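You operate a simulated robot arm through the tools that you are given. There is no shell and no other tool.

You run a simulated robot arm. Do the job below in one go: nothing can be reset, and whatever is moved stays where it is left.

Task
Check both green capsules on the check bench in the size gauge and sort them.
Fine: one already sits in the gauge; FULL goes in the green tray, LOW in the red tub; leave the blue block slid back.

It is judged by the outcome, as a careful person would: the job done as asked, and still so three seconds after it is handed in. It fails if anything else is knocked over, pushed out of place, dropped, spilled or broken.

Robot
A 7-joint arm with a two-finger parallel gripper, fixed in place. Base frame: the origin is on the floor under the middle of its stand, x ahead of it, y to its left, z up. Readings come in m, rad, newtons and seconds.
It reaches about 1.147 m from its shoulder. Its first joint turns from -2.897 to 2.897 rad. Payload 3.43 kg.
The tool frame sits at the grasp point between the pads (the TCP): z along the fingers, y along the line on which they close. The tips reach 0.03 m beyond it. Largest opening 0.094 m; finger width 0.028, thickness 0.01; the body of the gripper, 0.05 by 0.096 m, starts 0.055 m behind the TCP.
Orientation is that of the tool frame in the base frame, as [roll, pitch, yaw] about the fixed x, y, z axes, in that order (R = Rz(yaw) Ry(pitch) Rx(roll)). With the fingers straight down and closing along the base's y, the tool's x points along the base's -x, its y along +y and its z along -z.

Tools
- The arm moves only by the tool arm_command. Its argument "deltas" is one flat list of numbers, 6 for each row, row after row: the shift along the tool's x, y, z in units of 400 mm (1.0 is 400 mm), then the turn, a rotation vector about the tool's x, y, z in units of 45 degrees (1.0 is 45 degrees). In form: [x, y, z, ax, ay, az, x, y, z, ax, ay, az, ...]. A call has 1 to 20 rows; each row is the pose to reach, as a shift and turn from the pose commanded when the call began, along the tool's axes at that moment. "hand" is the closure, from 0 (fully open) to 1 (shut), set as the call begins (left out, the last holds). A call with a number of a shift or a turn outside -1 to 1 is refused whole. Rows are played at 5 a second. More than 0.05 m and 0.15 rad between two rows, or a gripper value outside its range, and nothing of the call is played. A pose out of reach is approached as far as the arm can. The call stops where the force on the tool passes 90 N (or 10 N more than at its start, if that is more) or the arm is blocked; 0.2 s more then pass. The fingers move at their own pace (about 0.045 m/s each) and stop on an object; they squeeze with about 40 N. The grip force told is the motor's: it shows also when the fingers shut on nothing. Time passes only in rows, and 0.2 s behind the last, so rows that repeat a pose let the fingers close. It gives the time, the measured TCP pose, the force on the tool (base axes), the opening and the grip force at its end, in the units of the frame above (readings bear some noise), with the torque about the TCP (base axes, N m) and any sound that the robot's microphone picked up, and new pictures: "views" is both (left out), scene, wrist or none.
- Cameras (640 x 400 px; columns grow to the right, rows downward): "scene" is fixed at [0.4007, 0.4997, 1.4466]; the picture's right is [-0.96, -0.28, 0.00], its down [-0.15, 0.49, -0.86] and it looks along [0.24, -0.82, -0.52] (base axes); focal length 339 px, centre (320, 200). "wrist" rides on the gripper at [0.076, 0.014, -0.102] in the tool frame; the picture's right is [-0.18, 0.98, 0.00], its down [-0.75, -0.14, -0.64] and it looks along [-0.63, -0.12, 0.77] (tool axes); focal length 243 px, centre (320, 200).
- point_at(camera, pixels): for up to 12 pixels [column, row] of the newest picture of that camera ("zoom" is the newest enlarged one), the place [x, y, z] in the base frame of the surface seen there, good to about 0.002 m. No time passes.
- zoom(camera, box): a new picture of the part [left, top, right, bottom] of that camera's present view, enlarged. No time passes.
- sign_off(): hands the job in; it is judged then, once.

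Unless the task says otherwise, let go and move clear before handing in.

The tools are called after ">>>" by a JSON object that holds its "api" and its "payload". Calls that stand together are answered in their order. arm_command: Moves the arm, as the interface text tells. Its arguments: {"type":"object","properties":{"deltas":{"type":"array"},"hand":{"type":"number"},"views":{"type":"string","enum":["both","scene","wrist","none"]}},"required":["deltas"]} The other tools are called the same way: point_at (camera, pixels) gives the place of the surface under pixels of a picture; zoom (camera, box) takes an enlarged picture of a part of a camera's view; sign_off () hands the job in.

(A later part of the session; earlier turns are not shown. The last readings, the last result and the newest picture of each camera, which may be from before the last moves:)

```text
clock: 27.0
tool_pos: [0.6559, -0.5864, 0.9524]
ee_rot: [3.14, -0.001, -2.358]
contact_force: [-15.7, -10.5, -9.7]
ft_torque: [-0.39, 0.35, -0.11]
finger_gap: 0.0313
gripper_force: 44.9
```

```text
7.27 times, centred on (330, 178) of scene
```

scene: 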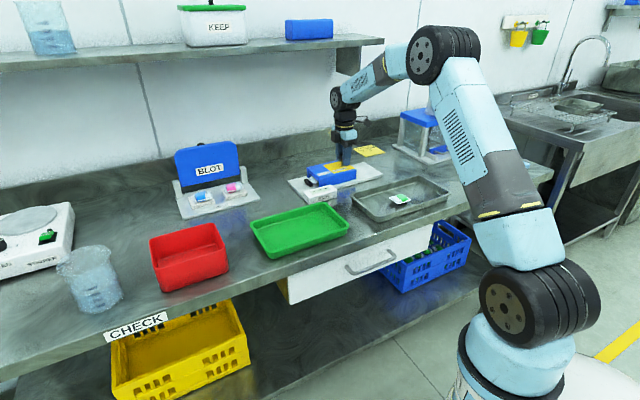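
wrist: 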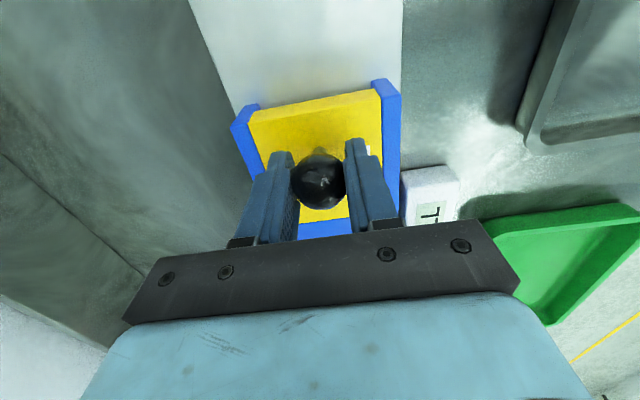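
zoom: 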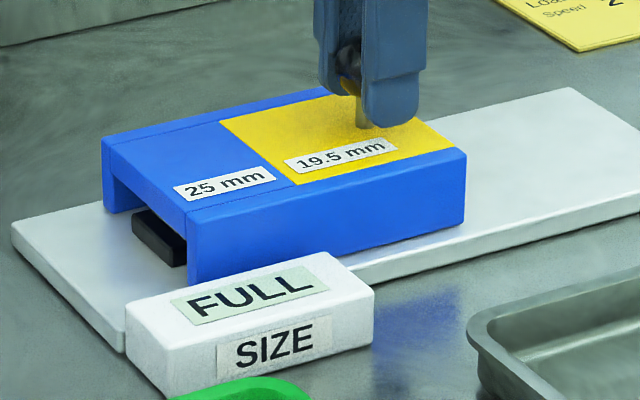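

The force rose to about 18 N and the block barely moved, so it is truly stopped by the capsule: FULL confirmed for the first capsule. Now I'll slide the block back to its start position.

>>> {"api": "arm_command", "payload": {"deltas": [0.008, 0, 0, 0, 0, 0, 0.025, 0, 0, 0, 0, 0, 0.045, 0, 0, 0, 0, 0, 0.065, -0.0003, 0, 0, 0, 0, 0.085, -0.0003, 0, 0, 0, 0, 0.105, -0.0003, 0, 0, 0, 0, 0.125, -0.0005, 0, 0, 0, 0, 0.145, -0.0005, 0, 0, 0, 0, 0.165, -0.0005, 0, 0, 0, 0, 0.185, -0.0007, 0, 0, 0, 0, 0.205, -0.0007, 0, 0, 0, 0, 0.225, -0.0007, 0, 0, 0, 0, 0.245, -0.001, 0, 0, 0, 0, 0.265, -0.001, 0, 0, 0, 0, 0.285, -0.001, 0, 0, 0, 0, 0.3, -0.001, 0, 0, 0, 0, 0.308, -0.001, 0, 0, 0, 0, 0.308, -0.001, 0, 0, 0, 0], "views": "scene"}}

>>> {"api": "zoom", "payload": {"camera": "scene", "box": [280, 135, 400, 210]}}

```text
clock: 30.8
tool_pos: [0.5707, -0.6741, 0.953]
ee_rot: [-3.14, -0.002, -2.355]
contact_force: [-8.0, 6.4, -8.9]
ft_torque: [0.1, -0.11, 0.07]
finger_gap: 0.0313
gripper_force: 45.3
```

scene: 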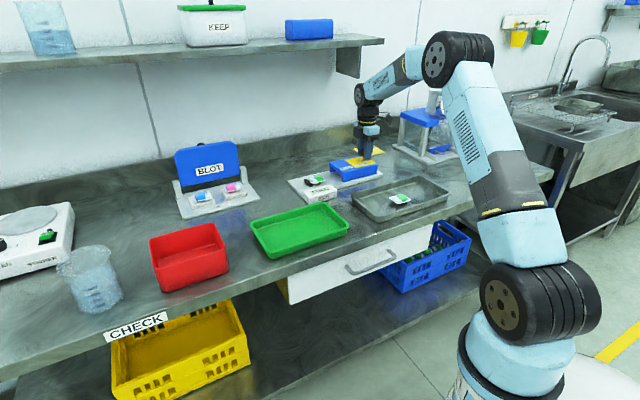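

```text
5.33 times, centred on (340, 172) of scene
```

zoom: 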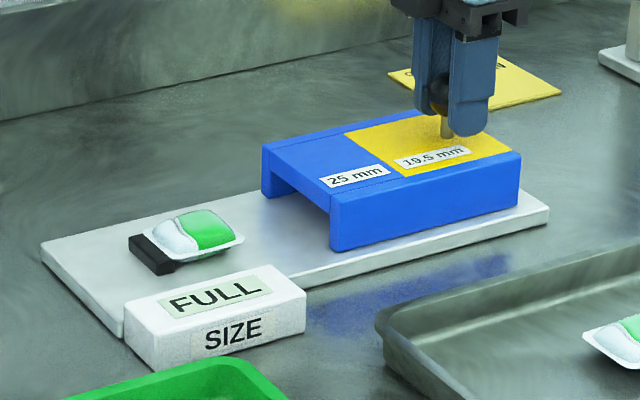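

The block is back, the capsule is still against its stop, and FULL is held on the display. I'll open the fingers and lift off, then move toward the capsule.

>>> {"api": "arm_command", "payload": {"deltas": [0, 0, 0, 0, 0, 0, 0, 0, 0, 0, 0, 0, 0, 0, 0, 0, 0, 0, 0, 0, 0, 0, 0, 0, 0, 0, -0.05, 0, 0, 0, 0, 0, -0.12, 0, 0, 0, 0, 0, -0.19, 0, 0, 0, 0, 0, -0.25, 0, 0, 0, -0.1, 0, -0.26, 0, 0, 0, -0.2, 0, -0.26, 0, 0, 0, -0.2, 0, -0.26, 0, 0, 0], "hand": 0}}

```text
clock: 33.2
tool_pos: [0.6269, -0.6163, 1.0555]
ee_rot: [3.141, 0.0, -2.356]
contact_force: [0.5, -0.6, 0.2]
ft_torque: [0.02, 0.01, 0.0]
finger_gap: 0.0937
gripper_force: 0.0
```

scene: 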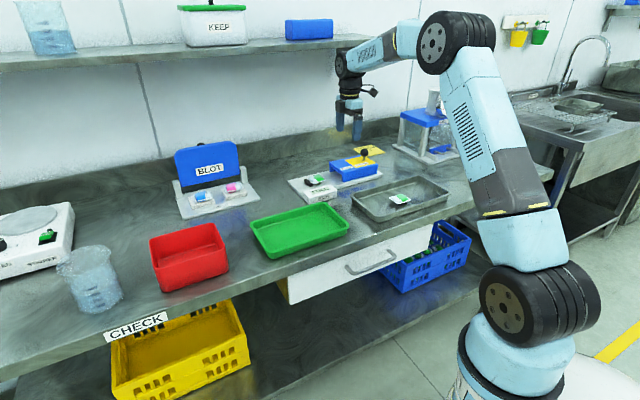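
wrist: 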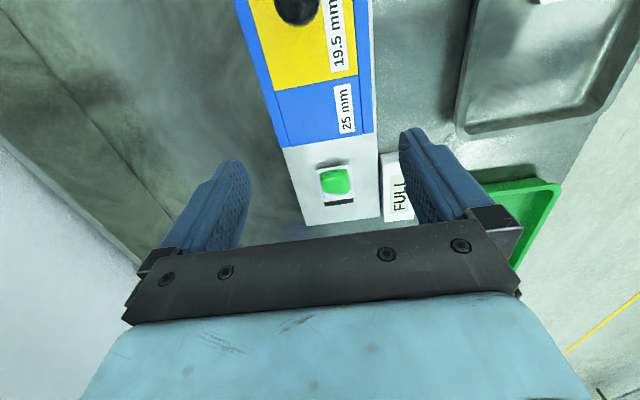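

Released cleanly. The capsule is visible at (336,182) in the wrist view; I'll zoom and measure it and the stop.

>>> {"api": "zoom", "payload": {"camera": "wrist", "box": [284, 140, 416, 222]}}

```text
4.85 times, centred on (350, 181) of wrist
```

zoom: 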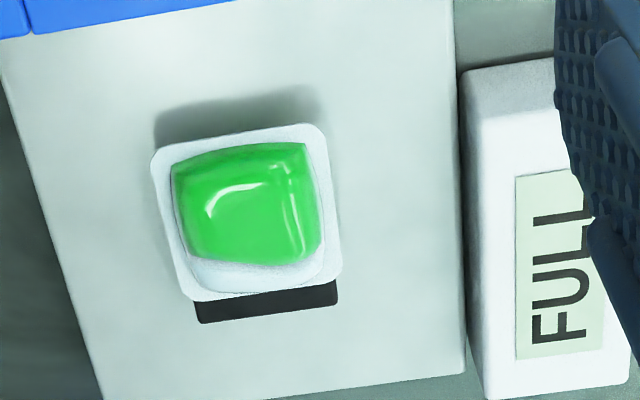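

>>> {"api": "point_at", "payload": {"camera": "zoom", "pixels": [[158, 152], [318, 130], [337, 265], [190, 298], [250, 200], [205, 318], [335, 296], [240, 275], [300, 160], [185, 180], [120, 330], [400, 200]]}}

>>> {"api": "point_at", "payload": {"camera": "zoom", "pixels": [[462, 75], [468, 200], [485, 390], [463, 372], [545, 370], [250, 170], [250, 230], [250, 255], [270, 290], [155, 170], [168, 240], [330, 220]]}}

```text
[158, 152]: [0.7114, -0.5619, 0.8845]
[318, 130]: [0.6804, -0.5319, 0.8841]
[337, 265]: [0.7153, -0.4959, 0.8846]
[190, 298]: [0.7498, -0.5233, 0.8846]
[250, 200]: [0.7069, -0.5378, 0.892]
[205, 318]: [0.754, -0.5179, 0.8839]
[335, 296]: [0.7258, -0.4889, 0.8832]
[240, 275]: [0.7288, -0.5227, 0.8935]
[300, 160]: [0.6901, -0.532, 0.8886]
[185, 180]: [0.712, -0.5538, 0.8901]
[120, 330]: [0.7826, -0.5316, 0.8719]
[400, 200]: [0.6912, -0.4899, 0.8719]
```

```text
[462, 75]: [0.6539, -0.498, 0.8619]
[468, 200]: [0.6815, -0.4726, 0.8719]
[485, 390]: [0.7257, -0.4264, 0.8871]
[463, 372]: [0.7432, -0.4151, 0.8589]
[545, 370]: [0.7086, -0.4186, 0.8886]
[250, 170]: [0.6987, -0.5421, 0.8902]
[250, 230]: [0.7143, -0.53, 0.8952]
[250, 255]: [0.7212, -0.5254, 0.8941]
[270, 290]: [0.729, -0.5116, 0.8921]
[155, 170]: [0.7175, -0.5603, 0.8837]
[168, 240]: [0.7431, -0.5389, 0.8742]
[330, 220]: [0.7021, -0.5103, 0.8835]
```

The capsule's flange is 0.044 m wide across the slide, centred at (0.714,-0.528) with flange z 0.884, and the plate is at 0.872. I'll part-close to about a 0.07 m gap to clear the SIZE box and descend to just above the capsule.

>>> {"api": "arm_command", "payload": {"deltas": [-0.08, 0.0003, 0, 0, 0, 0, -0.16, 0.0006, 0, 0, 0, 0, -0.24, 0.001, 0, 0, 0, 0, -0.31, 0.0013, 0, 0, 0, 0, -0.31, 0.0013, 0.08, 0, 0, 0, -0.31, 0.0013, 0.16, 0, 0, 0, -0.31, 0.0013, 0.24, 0, 0, 0, -0.31, 0.0013, 0.275, 0, 0, 0, -0.31, 0.0013, 0.275, 0, 0, 0], "hand": 0.25}}

>>> {"api": "zoom", "payload": {"camera": "scene", "box": [280, 135, 400, 210]}}

```text
clock: 35.2
tool_pos: [0.7172, -0.5279, 0.9478]
ee_rot: [-3.141, -0.001, -2.355]
contact_force: [-1.2, -0.1, -0.3]
ft_torque: [0.05, 0.0, 0.0]
finger_gap: 0.0704
gripper_force: 0.0
```

scene: 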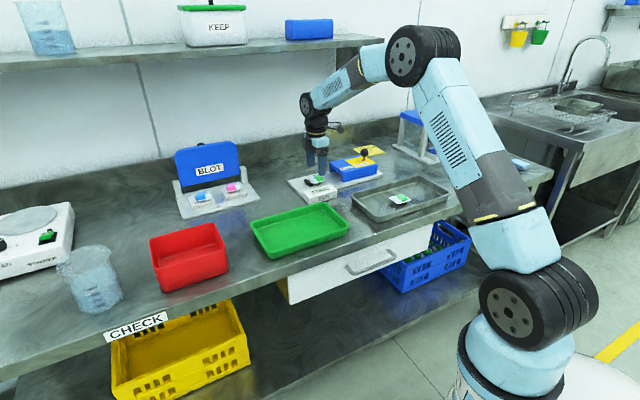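
wrist: 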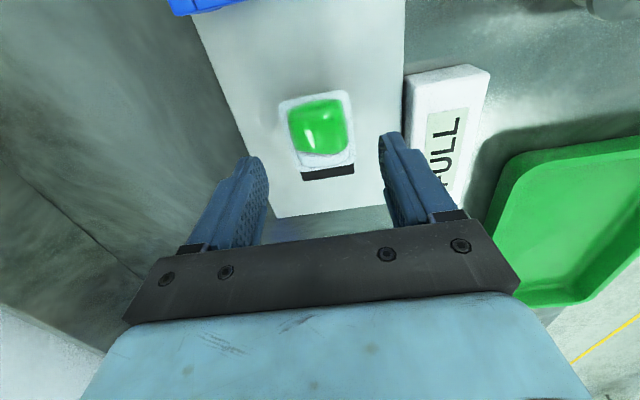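

```text
5.33 times, centred on (340, 172) of scene
```

zoom: 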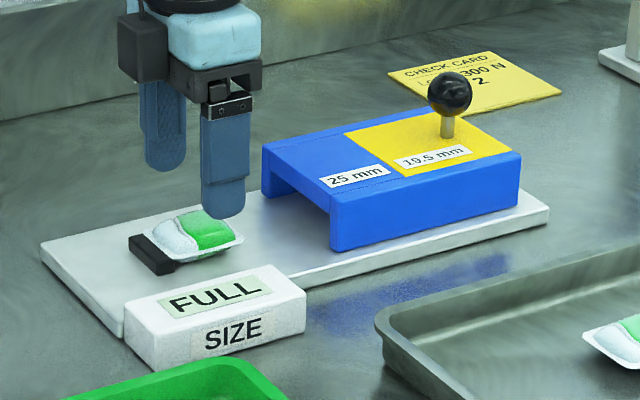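

The fingers straddle the capsule nicely. I'll re-measure the flange from this closer view to fine-tune.

>>> {"api": "zoom", "payload": {"camera": "wrist", "box": [250, 70, 390, 190]}}

>>> {"api": "point_at", "payload": {"camera": "wrist", "pixels": [[283, 105], [347, 94], [353, 158], [300, 167], [318, 125], [288, 140], [353, 125], [314, 98]]}}

```text
3.33 times, centred on (320, 130) of wrist
```

zoom: 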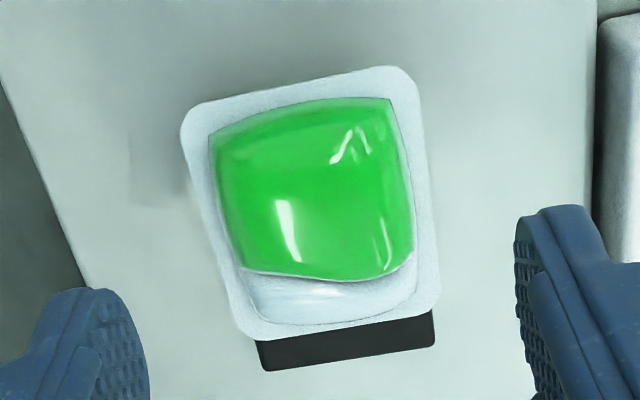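

```text
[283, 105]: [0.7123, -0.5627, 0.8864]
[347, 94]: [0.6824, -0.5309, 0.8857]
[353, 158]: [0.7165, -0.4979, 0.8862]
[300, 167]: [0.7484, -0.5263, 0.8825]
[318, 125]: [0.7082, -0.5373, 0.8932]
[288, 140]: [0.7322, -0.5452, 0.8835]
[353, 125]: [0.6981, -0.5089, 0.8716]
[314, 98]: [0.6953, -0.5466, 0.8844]
```

The centre refines to (0.715,-0.5295), a ~3 mm tweak. I'll descend so the tips sit 5 mm above the plate, with the pads level with the flange.

>>> {"api": "arm_command", "payload": {"deltas": [0.006, 0.0012, 0.03, 0, 0, 0, 0.006, 0.0012, 0.06, 0, 0, 0, 0.006, 0.0012, 0.085, 0, 0, 0, 0.006, 0.0012, 0.101, 0, 0, 0, 0.006, 0.0012, 0.101, 0, 0, 0], "views": "both"}}

>>> {"api": "zoom", "payload": {"camera": "scene", "box": [280, 145, 376, 205]}}

```text
clock: 36.4
tool_pos: [0.7143, -0.5307, 0.9065]
ee_rot: [-3.141, 0.0, -2.356]
contact_force: [-0.9, 0.2, 0.0]
ft_torque: [0.02, 0.0, 0.02]
finger_gap: 0.0704
gripper_force: 0.1
```

scene: 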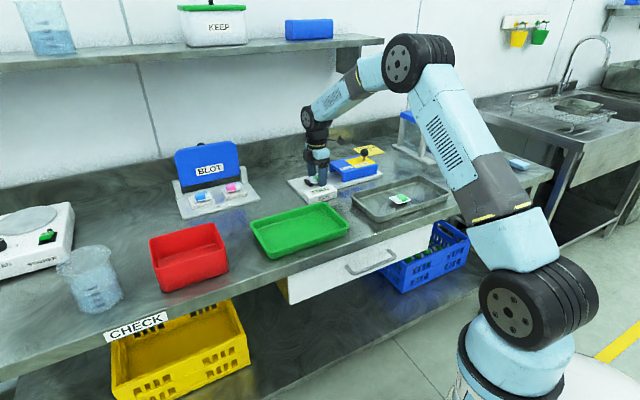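
wrist: 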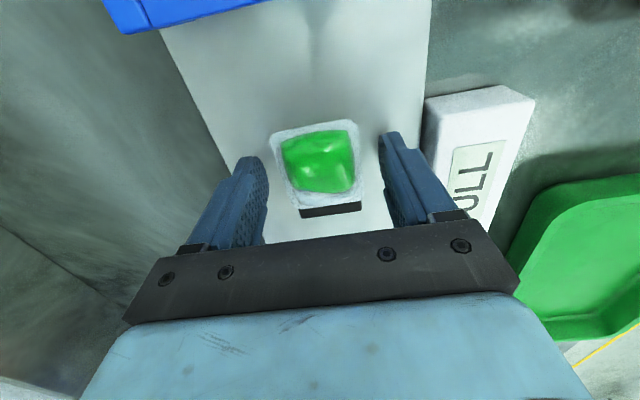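

```text
6.67 times, centred on (328, 175) of scene
```

zoom: 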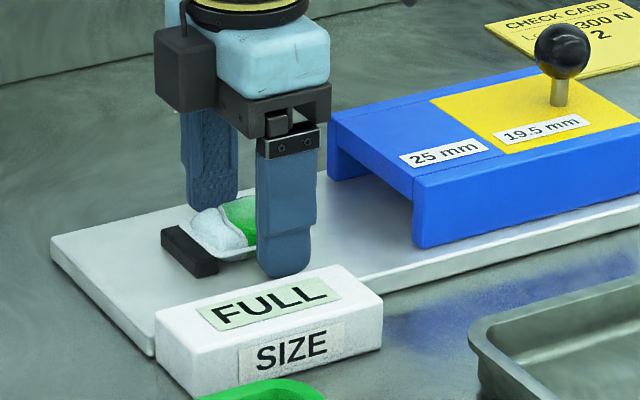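

Fingers sit either side of the flange, clear of the stop and SIZE box. I'll close gently to a target a little under the 0.044 m flange width.

>>> {"api": "arm_command", "payload": {"deltas": [0, 0, 0, 0, 0, 0, 0, 0, 0, 0, 0, 0, 0, 0, 0, 0, 0, 0, 0, 0, 0, 0, 0, 0], "hand": 0.58, "views": "wrist"}}

>>> {"api": "zoom", "payload": {"camera": "scene", "box": [280, 145, 376, 205]}}

```text
clock: 37.4
tool_pos: [0.7147, -0.53, 0.9075]
ee_rot: [3.141, -0.001, -2.357]
contact_force: [-0.7, 0.1, -0.4]
ft_torque: [0.03, 0.01, -0.01]
finger_gap: 0.0409
gripper_force: 39.6
```

wrist: 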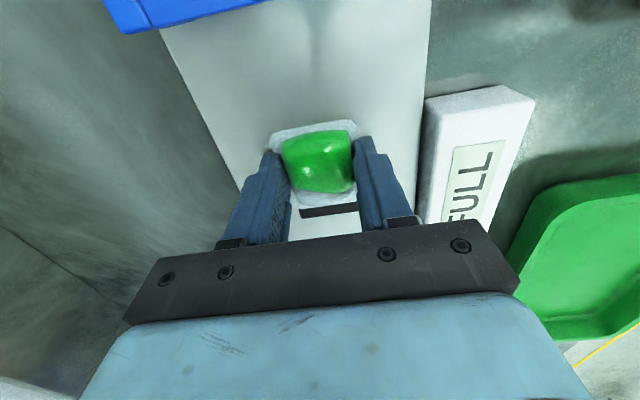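

```text
6.67 times, centred on (328, 175) of scene
```

zoom: 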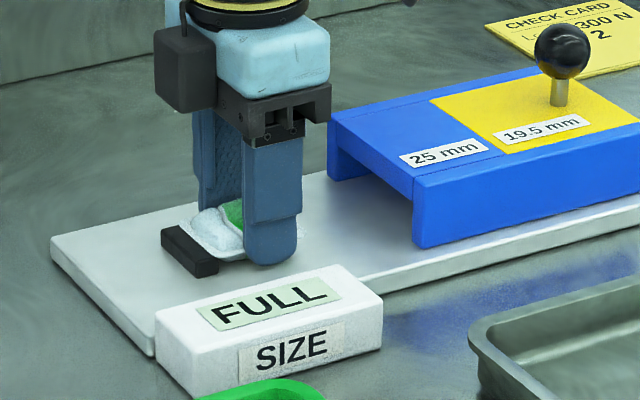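

It's gripped at a 0.041 m gap with 40 N. I'll lift slowly and measure the green tray while at it.

>>> {"api": "arm_command", "payload": {"deltas": [0, 0, -0.015, 0, 0, 0, 0, 0, -0.04, 0, 0, 0, 0, 0, -0.08, 0, 0, 0, 0, 0, -0.15, 0, 0, 0, 0, 0, -0.23, 0, 0, 0, 0, 0, -0.23, 0, 0, 0]}}

>>> {"api": "zoom", "payload": {"camera": "scene", "box": [240, 120, 380, 270]}}

>>> {"api": "point_at", "payload": {"camera": "scene", "pixels": [[251, 219], [324, 203], [348, 229], [267, 257], [263, 224], [320, 210], [338, 227], [270, 247], [298, 228], [150, 240], [213, 225], [228, 265]]}}

```text
clock: 38.8
tool_pos: [0.7141, -0.5299, 0.999]
ee_rot: [3.141, -0.001, -2.356]
contact_force: [0.0, -0.2, 0.6]
ft_torque: [0.01, 0.01, 0.02]
finger_gap: 0.041
gripper_force: 40.0
```

scene: 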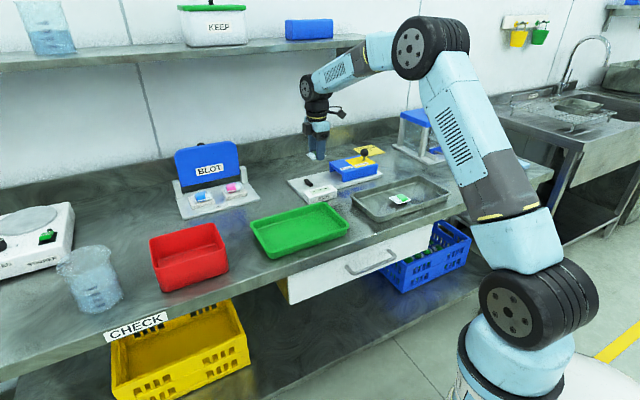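
wrist: 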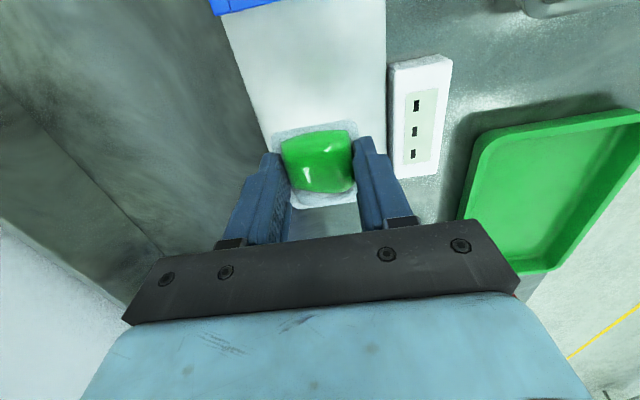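

```text
2.67 times, centred on (310, 195) of scene
```

zoom: 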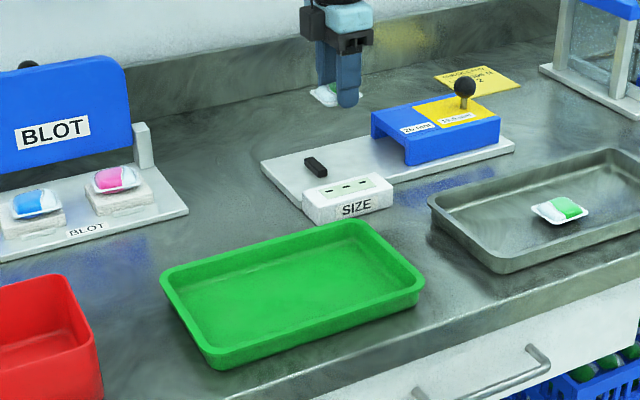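

```text
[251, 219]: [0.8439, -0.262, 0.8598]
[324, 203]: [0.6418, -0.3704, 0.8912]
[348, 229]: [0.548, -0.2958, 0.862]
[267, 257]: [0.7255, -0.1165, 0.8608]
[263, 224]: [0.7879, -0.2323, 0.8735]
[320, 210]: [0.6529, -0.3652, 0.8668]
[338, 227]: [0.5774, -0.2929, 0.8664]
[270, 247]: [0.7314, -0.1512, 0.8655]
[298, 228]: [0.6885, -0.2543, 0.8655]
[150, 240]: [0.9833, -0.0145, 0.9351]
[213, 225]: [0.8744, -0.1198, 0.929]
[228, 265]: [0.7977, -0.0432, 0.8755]
```

The capsule is lifted level in the grip and the display reset to "- - -". The green tray's floor centre is about (0.688,-0.257,0.866); I'll carry the capsule over its right half, leaving room for another.

>>> {"api": "arm_command", "payload": {"deltas": [-0.032, 0.0529, 0, 0, 0, 0, -0.0719, 0.1189, 0, 0, 0, 0, -0.1119, 0.185, 0, 0, 0, 0, -0.1518, 0.2511, 0, 0, 0, 0, -0.1918, 0.3172, 0, 0, 0, 0, -0.2317, 0.3832, 0, 0, 0, 0, -0.2717, 0.4493, 0, 0, 0, 0, -0.3036, 0.5022, 0, 0, 0, 0, -0.3196, 0.5286, 0, 0, 0, 0, -0.3196, 0.5286, 0, 0, 0, 0]}}

```text
clock: 41.0
tool_pos: [0.655, -0.2888, 0.9981]
ee_rot: [3.141, -0.002, -2.356]
contact_force: [-0.5, 0.4, -0.2]
ft_torque: [0.01, -0.02, 0.0]
finger_gap: 0.041
gripper_force: 39.9
```

scene: 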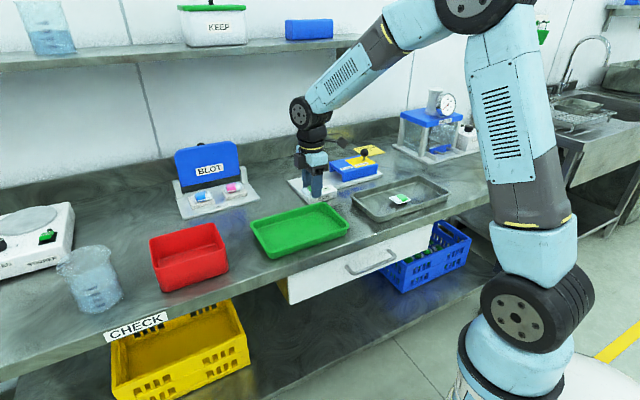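
wrist: 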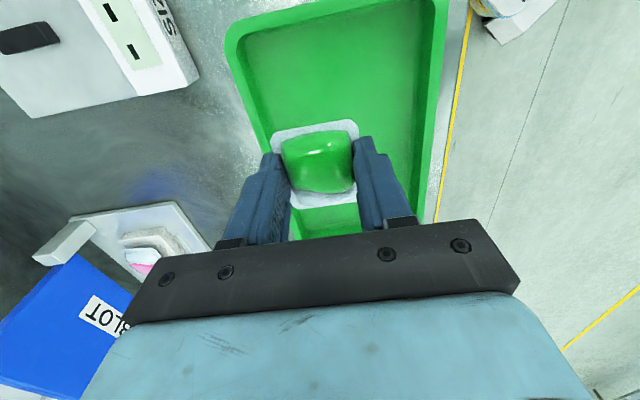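

The capsule hangs over the tray. I'll check the tray walls from this view before descending.

>>> {"api": "point_at", "payload": {"camera": "wrist", "pixels": [[240, 30], [436, 8], [425, 180], [258, 130], [300, 100], [270, 70], [420, 90], [252, 90], [434, 90], [330, 218], [245, 25], [440, 90]]}}

```text
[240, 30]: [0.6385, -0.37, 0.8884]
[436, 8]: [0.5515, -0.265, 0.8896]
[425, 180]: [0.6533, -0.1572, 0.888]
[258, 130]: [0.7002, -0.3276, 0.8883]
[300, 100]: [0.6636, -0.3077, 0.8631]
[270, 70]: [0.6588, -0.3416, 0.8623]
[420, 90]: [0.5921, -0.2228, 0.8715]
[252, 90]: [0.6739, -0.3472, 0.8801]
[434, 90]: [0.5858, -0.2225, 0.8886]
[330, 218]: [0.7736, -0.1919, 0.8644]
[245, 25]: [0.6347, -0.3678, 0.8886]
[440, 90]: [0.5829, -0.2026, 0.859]
```

The tray's centre is about 2 cm nearer the front than I thought, so I'll shift +18 mm across and +10 mm along. Then I'll lower until the capsule is about 1–2 mm above the floor (z≈0.8645).

>>> {"api": "arm_command", "payload": {"deltas": [-0.025, 0.045, 0, 0, 0, 0, -0.025, 0.045, 0.06, 0, 0, 0, -0.025, 0.045, 0.12, 0, 0, 0, -0.025, 0.045, 0.18, 0, 0, 0, -0.025, 0.045, 0.215, 0, 0, 0, -0.025, 0.045, 0.232, 0, 0, 0, -0.025, 0.045, 0.24, 0, 0, 0, -0.025, 0.045, 0.24, 0, 0, 0]}}

>>> {"api": "zoom", "payload": {"camera": "scene", "box": [240, 160, 368, 270]}}

```text
clock: 42.8
tool_pos: [0.6487, -0.2701, 0.9034]
ee_rot: [-3.141, 0.0, -2.355]
contact_force: [0.7, -0.2, -0.1]
ft_torque: [-0.02, 0.02, 0.03]
finger_gap: 0.0409
gripper_force: 39.7
```

scene: 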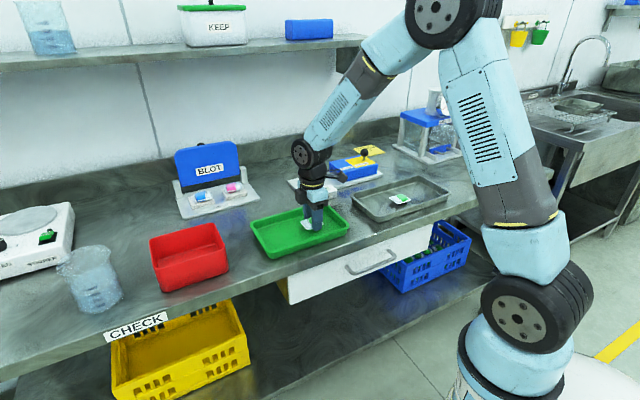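
wrist: 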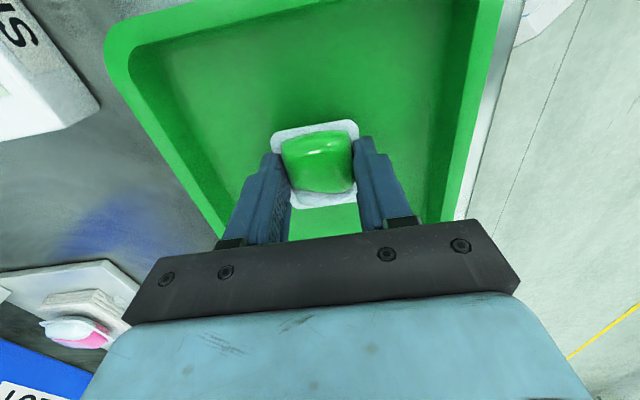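

```text
3.64 times, centred on (304, 215) of scene
```

zoom: 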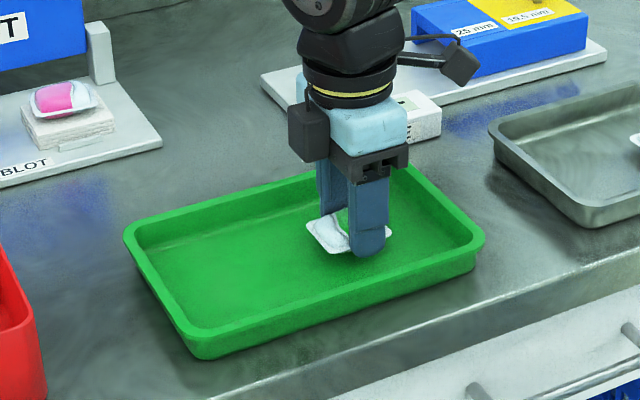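

The capsule sits well inside the tray with about 3 mm left to the floor. I'll lower that last bit gently and feel for contact.

>>> {"api": "arm_command", "payload": {"deltas": [0, 0, 0.002, 0, 0, 0, 0, 0, 0.004, 0, 0, 0, 0, 0, 0.006, 0, 0, 0, 0, 0, 0.006, 0, 0, 0], "views": "none"}}

```text
clock: 43.8
tool_pos: [0.6495, -0.2709, 0.9014]
ee_rot: [3.141, -0.002, -2.356]
contact_force: [0.3, -0.6, -0.8]
ft_torque: [0.02, 0.01, -0.03]
finger_gap: 0.0408
gripper_force: 40.0
```

No contact yet. Another 1.2 mm down.

>>> {"api": "arm_command", "payload": {"deltas": [0, 0, 0.0015, 0, 0, 0, 0, 0, 0.003, 0, 0, 0, 0, 0, 0.003, 0, 0, 0], "views": "none"}}

```text
clock: 44.6
tool_pos: [0.6485, -0.2705, 0.9]
ee_rot: [3.141, 0.002, -2.356]
contact_force: [-0.2, -0.7, -1.3]
ft_torque: [-0.03, 0.03, 0.0]
finger_gap: 0.0407
gripper_force: 39.9
```

Still no contact force at z 0.900. One more millimetre.

>>> {"api": "arm_command", "payload": {"deltas": [0, 0, 0.0013, 0, 0, 0, 0, 0, 0.0026, 0, 0, 0, 0, 0, 0.0026, 0, 0, 0], "views": "none"}}

```text
clock: 45.4
tool_pos: [0.6498, -0.2712, 0.8978]
ee_rot: [-3.141, -0.001, -2.357]
contact_force: [-0.2, -0.4, 0.0]
ft_torque: [0.02, 0.01, -0.02]
finger_gap: 0.0412
gripper_force: 40.1
```

No contact yet at 0.898, so I'll look closely at the gap between the capsule and the tray floor.

>>> {"api": "zoom", "payload": {"camera": "scene", "box": [290, 205, 330, 235]}}

>>> {"api": "point_at", "payload": {"camera": "scene", "pixels": [[300, 235], [330, 235], [290, 228], [318, 232], [308, 226], [312, 231]]}}

```text
13.33 times, centred on (310, 220) of scene
```

zoom: 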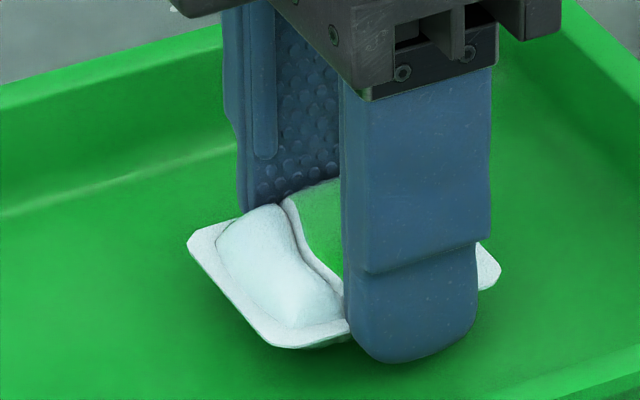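

```text
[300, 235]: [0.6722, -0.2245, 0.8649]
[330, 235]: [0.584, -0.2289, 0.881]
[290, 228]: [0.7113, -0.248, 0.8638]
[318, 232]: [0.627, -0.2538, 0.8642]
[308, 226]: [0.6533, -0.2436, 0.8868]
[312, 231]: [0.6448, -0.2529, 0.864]
```

>>> {"api": "point_at", "payload": {"camera": "zoom", "pixels": [[275, 336], [200, 245], [492, 268], [300, 343], [300, 352], [320, 360], [415, 350], [240, 300]]}}

```text
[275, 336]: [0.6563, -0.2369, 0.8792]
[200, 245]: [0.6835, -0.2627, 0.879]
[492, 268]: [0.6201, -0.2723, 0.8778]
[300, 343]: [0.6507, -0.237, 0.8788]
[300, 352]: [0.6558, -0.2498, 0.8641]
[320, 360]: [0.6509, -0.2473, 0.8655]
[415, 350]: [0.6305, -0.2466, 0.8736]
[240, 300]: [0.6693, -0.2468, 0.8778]
```

The flange is at z≈0.8785, and resting on the 0.864 floor it would be about 0.8765, so roughly 2 mm remains. I'll go down slowly another 1.6 mm.

>>> {"api": "arm_command", "payload": {"deltas": [0, 0, 0.0015, 0, 0, 0, 0, 0, 0.003, 0, 0, 0, 0, 0, 0.004, 0, 0, 0, 0, 0, 0.004, 0, 0, 0], "views": "none"}}

```text
clock: 46.4
tool_pos: [0.6499, -0.2704, 0.896]
ee_rot: [3.142, -0.001, -2.356]
contact_force: [0.3, 0.2, 0.2]
ft_torque: [-0.02, 0.01, 0.0]
finger_gap: 0.0411
gripper_force: 39.9
```

Now within about a millimetre of the floor, with the fingertips just above it. I'll release by opening only to a 0.066 m gap, then rise straight up.

>>> {"api": "arm_command", "payload": {"deltas": [0, 0, 0, 0, 0, 0, 0, 0, 0, 0, 0, 0, 0, 0, 0, 0, 0, 0, 0, 0, 0, 0, 0, 0, 0, 0, -0.03, 0, 0, 0, 0, 0, -0.08, 0, 0, 0, 0, 0, -0.16, 0, 0, 0, 0, 0, -0.25, 0, 0, 0, 0, 0, -0.32, 0, 0, 0, 0, 0, -0.32, 0, 0, 0], "hand": 0.3}}

>>> {"api": "zoom", "payload": {"camera": "scene", "box": [240, 180, 368, 270]}}

```text
clock: 48.6
tool_pos: [0.6491, -0.2692, 1.0265]
ee_rot: [3.14, 0.0, -2.356]
contact_force: [-0.2, -0.9, 0.4]
ft_torque: [0.0, 0.0, -0.03]
finger_gap: 0.066
gripper_force: 0.2
```

scene: 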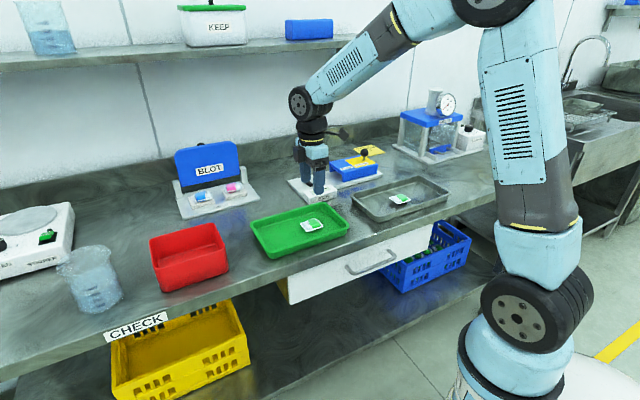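
wrist: 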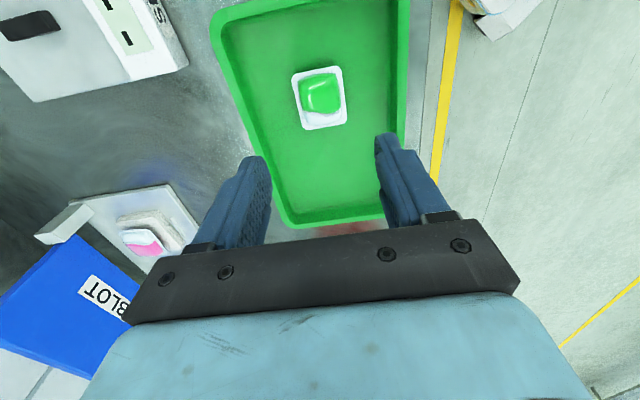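

```text
4.44 times, centred on (304, 225) of scene
```

zoom: 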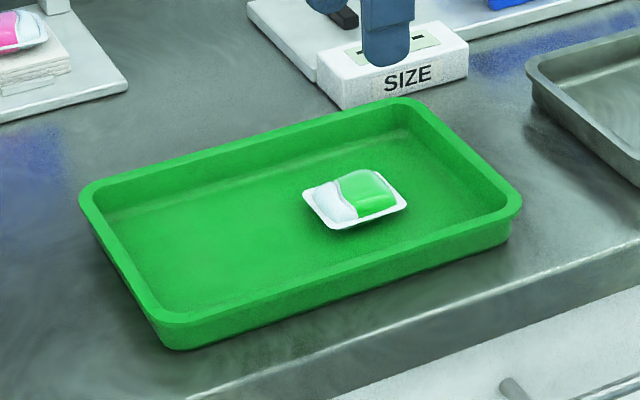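

The first capsule rests flat in the green tray. Next I'll move over the grey tray to find the second capsule near (0.414,-0.484).

>>> {"api": "arm_command", "payload": {"deltas": [0.05, 0.0025, -0.01, 0, 0, 0, 0.13, 0.0065, -0.02, 0, 0, 0, 0.22, 0.011, -0.03, 0, 0, 0, 0.31, 0.0155, -0.03, 0, 0, 0, 0.4, 0.02, -0.03, 0, 0, 0, 0.49, 0.0245, -0.03, 0, 0, 0, 0.58, 0.029, -0.03, 0, 0, 0, 0.66, 0.033, -0.03, 0, 0, 0, 0.72, 0.035, -0.03, 0, 0, 0, 0.72, 0.035, -0.03, 0, 0, 0]}}

```text
clock: 50.8
tool_pos: [0.4345, -0.465, 1.0376]
ee_rot: [-3.141, -0.001, -2.356]
contact_force: [-0.4, 0.0, -0.7]
ft_torque: [-0.02, 0.01, 0.0]
finger_gap: 0.0654
gripper_force: 0.1
```

scene: 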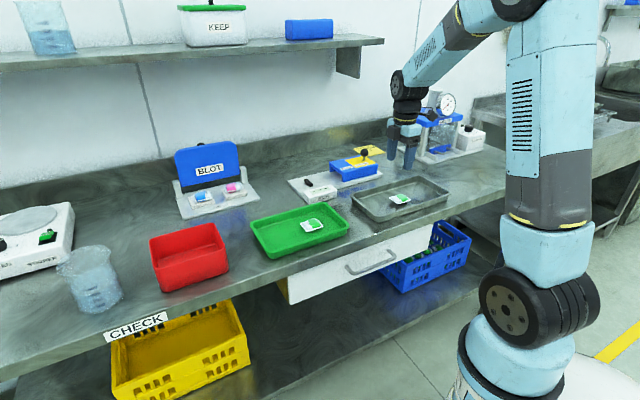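
wrist: 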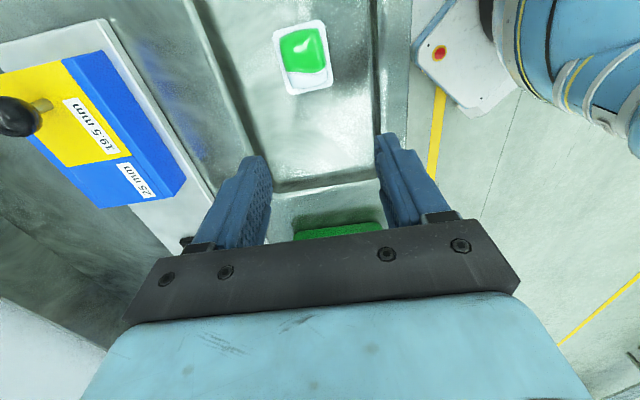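

The second capsule is at (303,58) in the wrist view, at nearly the same orientation as the gripper. I'll zoom and measure its corners.

>>> {"api": "zoom", "payload": {"camera": "wrist", "box": [250, 0, 360, 110]}}

```text
3.64 times, centred on (305, 55) of wrist
```

zoom: 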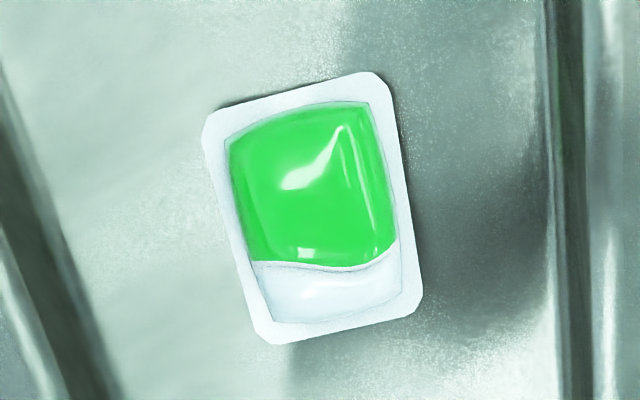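

>>> {"api": "point_at", "payload": {"camera": "zoom", "pixels": [[210, 118], [380, 80], [415, 305], [268, 336], [310, 200], [300, 150], [330, 290], [150, 250], [500, 250], [480, 100], [150, 100], [310, 240]]}}

>>> {"api": "point_at", "payload": {"camera": "wrist", "pixels": [[193, 20], [376, 20], [270, 185], [376, 160], [230, 100], [380, 80], [330, 185], [200, 8]]}}

```text
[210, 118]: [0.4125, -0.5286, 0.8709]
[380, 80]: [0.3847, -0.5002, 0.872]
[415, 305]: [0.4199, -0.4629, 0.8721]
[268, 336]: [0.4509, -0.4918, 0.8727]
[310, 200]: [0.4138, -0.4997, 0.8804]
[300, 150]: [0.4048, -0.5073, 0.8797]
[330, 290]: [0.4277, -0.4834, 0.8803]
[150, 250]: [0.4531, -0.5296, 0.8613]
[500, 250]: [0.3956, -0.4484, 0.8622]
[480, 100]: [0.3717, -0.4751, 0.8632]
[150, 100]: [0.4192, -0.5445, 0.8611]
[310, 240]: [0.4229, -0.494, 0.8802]
```

```text
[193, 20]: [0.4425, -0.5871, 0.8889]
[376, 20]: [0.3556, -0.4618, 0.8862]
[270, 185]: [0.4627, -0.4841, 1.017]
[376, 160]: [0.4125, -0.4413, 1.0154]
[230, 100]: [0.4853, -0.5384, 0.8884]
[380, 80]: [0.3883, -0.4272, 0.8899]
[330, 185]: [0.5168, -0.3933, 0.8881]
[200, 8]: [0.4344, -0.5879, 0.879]
```

The second capsule's flange is centred at (0.417,-0.496) at z 0.872 (10 mm above the tray floor), aligned at 45°. I'll move over it and descend partway for a final check.

>>> {"api": "arm_command", "payload": {"deltas": [0.0428, -0.0119, 0, 0, 0, 0, 0.0855, -0.0237, 0, 0, 0, 0, 0.0855, -0.0237, 0.08, 0, 0, 0, 0.0855, -0.0237, 0.16, 0, 0, 0, 0.0855, -0.0237, 0.23, 0, 0, 0, 0.0855, -0.0237, 0.26, 0, 0, 0, 0.0855, -0.0237, 0.26, 0, 0, 0]}}

>>> {"api": "zoom", "payload": {"camera": "wrist", "box": [250, 70, 390, 190]}}

```text
clock: 52.4
tool_pos: [0.4177, -0.4967, 0.9319]
ee_rot: [-3.141, 0.0, -2.357]
contact_force: [0.6, 0.4, -0.1]
ft_torque: [-0.02, 0.01, 0.01]
finger_gap: 0.0657
gripper_force: 0.1
```

scene: 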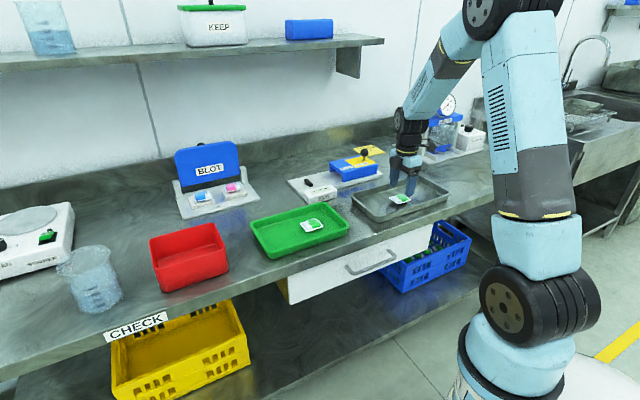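
wrist: 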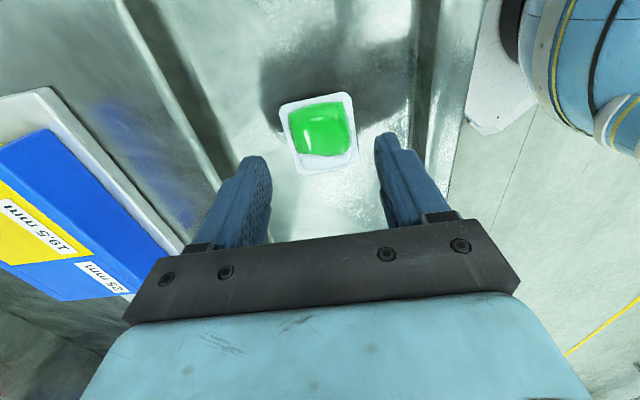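

```text
3.33 times, centred on (320, 130) of wrist
```

zoom: 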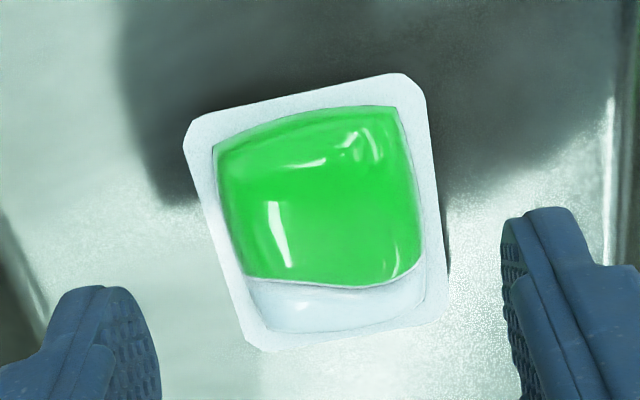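

Well centred between the fingers. Descending to grasp height with the tips about 4 mm above the tray floor.

>>> {"api": "arm_command", "payload": {"deltas": [0, 0, 0.03, 0, 0, 0, 0, 0, 0.06, 0, 0, 0, 0, 0, 0.08, 0, 0, 0, 0, 0, 0.089, 0, 0, 0, 0, 0, 0.089, 0, 0, 0]}}

>>> {"api": "zoom", "payload": {"camera": "scene", "box": [360, 155, 440, 215]}}

```text
clock: 53.6
tool_pos: [0.4173, -0.4955, 0.8961]
ee_rot: [-3.141, -0.001, -2.354]
contact_force: [0.8, 0.5, -0.1]
ft_torque: [0.02, 0.0, -0.01]
finger_gap: 0.0658
gripper_force: 0.0
```

scene: 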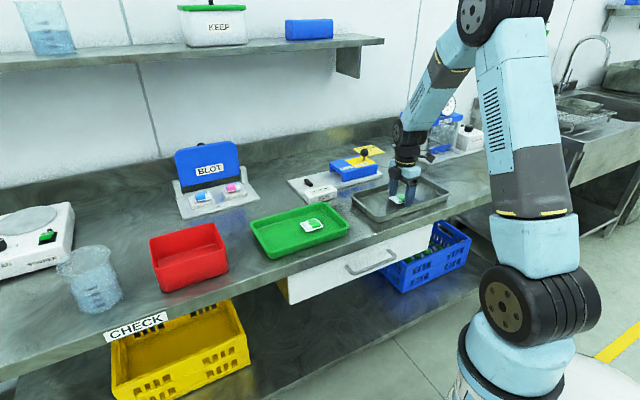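
wrist: 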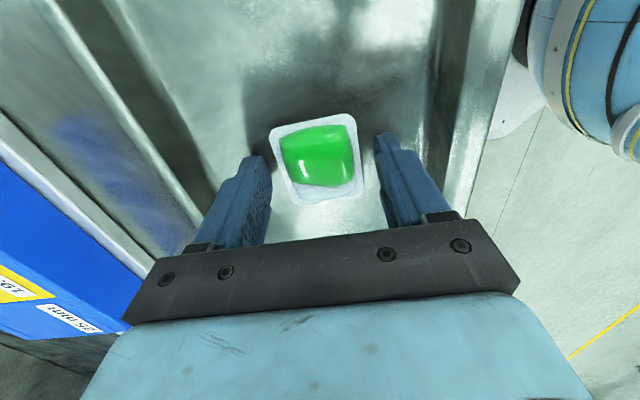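

```text
6.67 times, centred on (400, 185) of scene
```

zoom: 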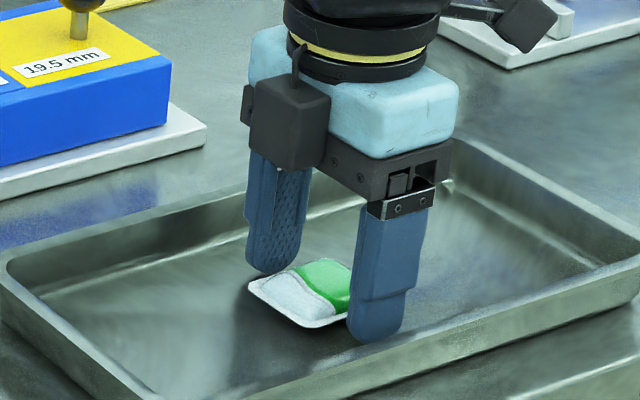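

Fingers are on either side of the flange. Closing gently as before.

>>> {"api": "arm_command", "payload": {"deltas": [0, 0, 0, 0, 0, 0, 0, 0, 0, 0, 0, 0, 0, 0, 0, 0, 0, 0, 0, 0, 0, 0, 0, 0], "hand": 0.58, "views": "wrist"}}

>>> {"api": "zoom", "payload": {"camera": "scene", "box": [360, 155, 440, 215]}}

```text
clock: 54.6
tool_pos: [0.4177, -0.4953, 0.896]
ee_rot: [3.141, 0.0, -2.356]
contact_force: [-0.4, -0.4, -0.1]
ft_torque: [0.02, 0.04, -0.01]
finger_gap: 0.0407
gripper_force: 40.2
```

wrist: 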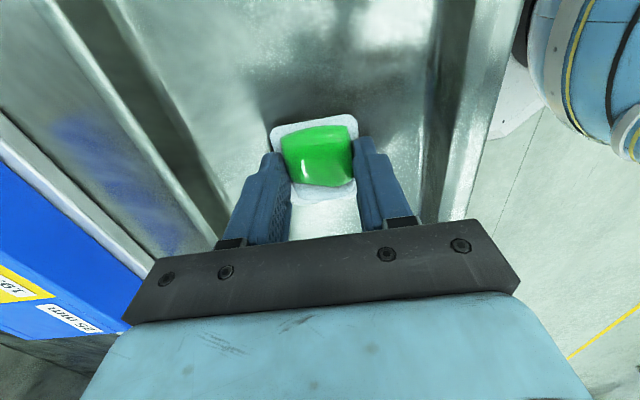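

```text
6.67 times, centred on (400, 185) of scene
```

zoom: 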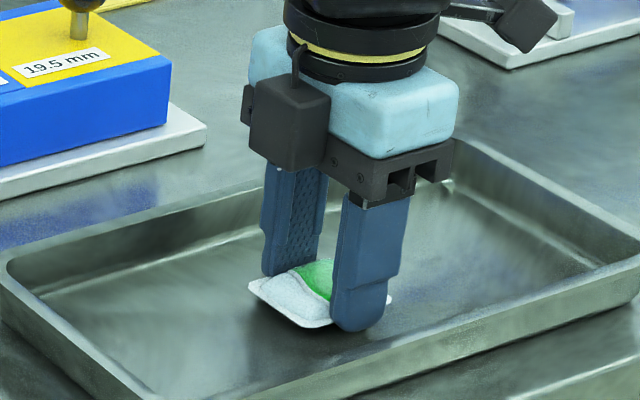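

Gripped at the same 0.041 m gap. I'll lift it out and carry it over to the gauge, above where the first capsule sat.

>>> {"api": "arm_command", "payload": {"deltas": [0, 0, -0.015, 0, 0, 0, 0, 0, -0.05, 0, 0, 0, 0, 0, -0.12, 0, 0, 0, 0, 0, -0.2, 0, 0, 0, 0, 0, -0.28, 0, 0, 0, 0, 0, -0.31, 0, 0, 0, -0.023, -0.0293, -0.31, 0, 0, 0, -0.069, -0.0879, -0.31, 0, 0, 0, -0.1265, -0.1612, -0.31, 0, 0, 0, -0.184, -0.2344, -0.31, 0, 0, 0, -0.2415, -0.3077, -0.31, 0, 0, 0, -0.299, -0.3809, -0.31, 0, 0, 0, -0.3565, -0.4542, -0.31, 0, 0, 0, -0.4025, -0.5128, -0.31, 0, 0, 0, -0.437, -0.5567, -0.31, 0, 0, 0, -0.46, -0.586, -0.31, 0, 0, 0, -0.46, -0.586, -0.31, 0, 0, 0]}}

>>> {"api": "zoom", "payload": {"camera": "scene", "box": [270, 110, 400, 210]}}

```text
clock: 58.2
tool_pos: [0.7143, -0.5308, 1.0229]
ee_rot: [3.141, 0.0, -2.358]
contact_force: [0.5, 0.3, -0.8]
ft_torque: [0.0, 0.03, 0.0]
finger_gap: 0.0408
gripper_force: 40.2
```

scene: 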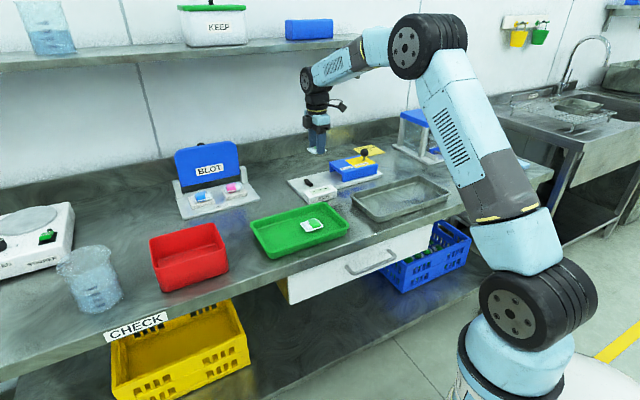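
wrist: 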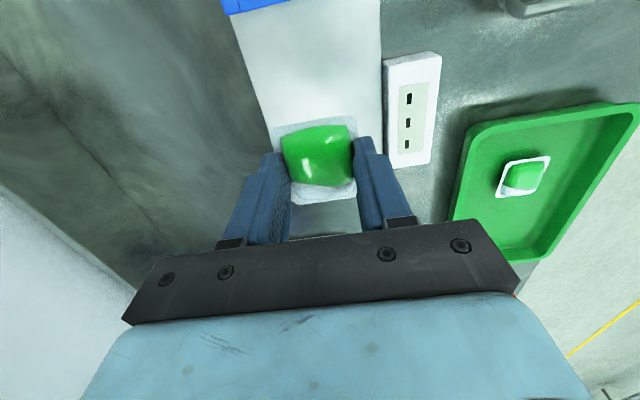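

```text
4.00 times, centred on (335, 160) of scene
```

zoom: 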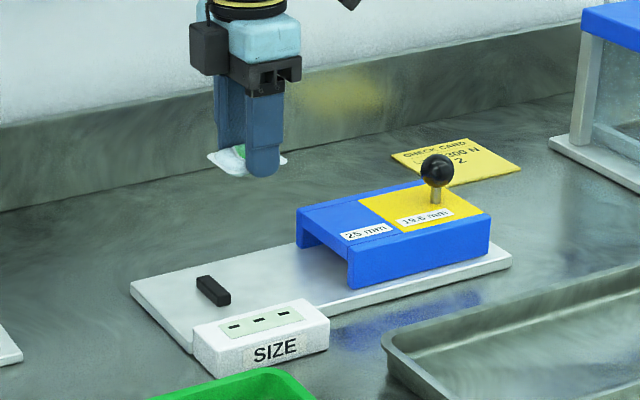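

The capsule hangs over the gauge. With the stop bar now unobstructed, I'll measure it precisely before lowering.

>>> {"api": "zoom", "payload": {"camera": "scene", "box": [300, 165, 350, 200]}}

```text
11.43 times, centred on (325, 182) of scene
```

zoom: 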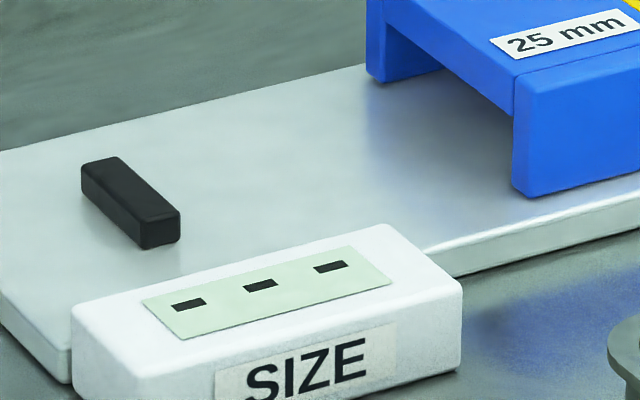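

>>> {"api": "point_at", "payload": {"camera": "zoom", "pixels": [[84, 166], [117, 160], [178, 212], [144, 222], [178, 238], [182, 246], [130, 180], [190, 200], [150, 160], [100, 172], [160, 190], [146, 244]]}}

```text
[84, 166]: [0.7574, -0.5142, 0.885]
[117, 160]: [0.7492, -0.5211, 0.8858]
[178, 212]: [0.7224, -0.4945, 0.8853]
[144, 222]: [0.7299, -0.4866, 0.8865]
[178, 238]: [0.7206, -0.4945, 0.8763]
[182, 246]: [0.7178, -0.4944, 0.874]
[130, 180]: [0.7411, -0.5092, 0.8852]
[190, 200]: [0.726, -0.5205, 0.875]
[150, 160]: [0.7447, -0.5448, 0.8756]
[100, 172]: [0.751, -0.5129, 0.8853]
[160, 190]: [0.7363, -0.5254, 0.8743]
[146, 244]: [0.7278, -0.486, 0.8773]
```

The stop bar's near face is where expected, at (0.7358,-0.5078) midpoint. The capsule is lined up about 1–2 mm short of it, so I'll lower to just above the plate.

>>> {"api": "arm_command", "payload": {"deltas": [0, 0, 0.06, 0, 0, 0, 0, 0, 0.13, 0, 0, 0, 0, 0, 0.2, 0, 0, 0, 0, 0, 0.25, 0, 0, 0, 0, 0, 0.27, 0, 0, 0, 0, 0, 0.282, 0, 0, 0, 0, 0, 0.282, 0, 0, 0]}}

>>> {"api": "zoom", "payload": {"camera": "scene", "box": [300, 160, 350, 200]}}

```text
clock: 59.8
tool_pos: [0.7143, -0.5298, 0.9074]
ee_rot: [3.141, 0.001, -2.355]
contact_force: [-0.6, 0.5, -1.3]
ft_torque: [-0.03, -0.01, -0.01]
finger_gap: 0.0409
gripper_force: 40.5
```

scene: 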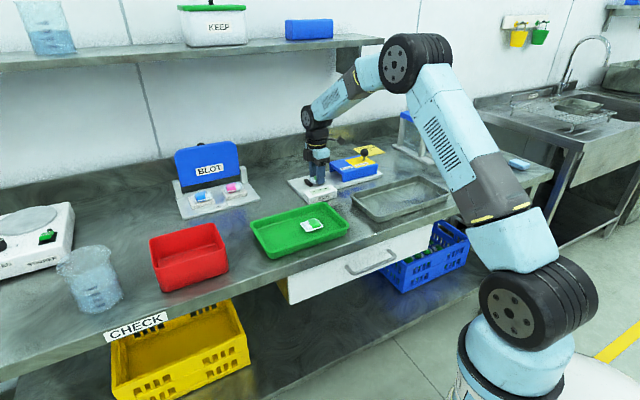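
wrist: 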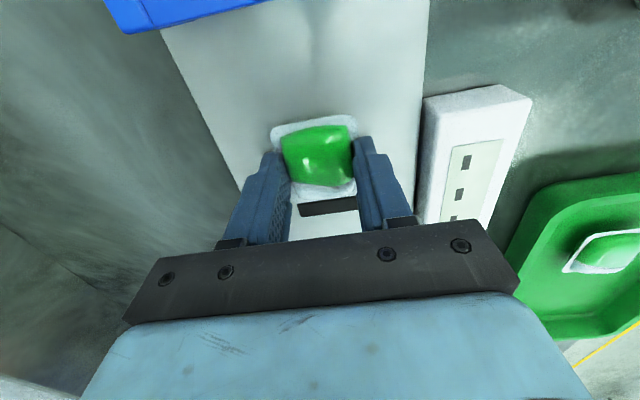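

```text
10.00 times, centred on (325, 180) of scene
```

zoom: 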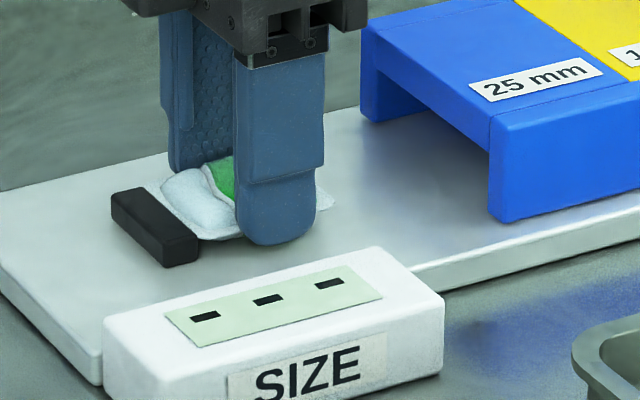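

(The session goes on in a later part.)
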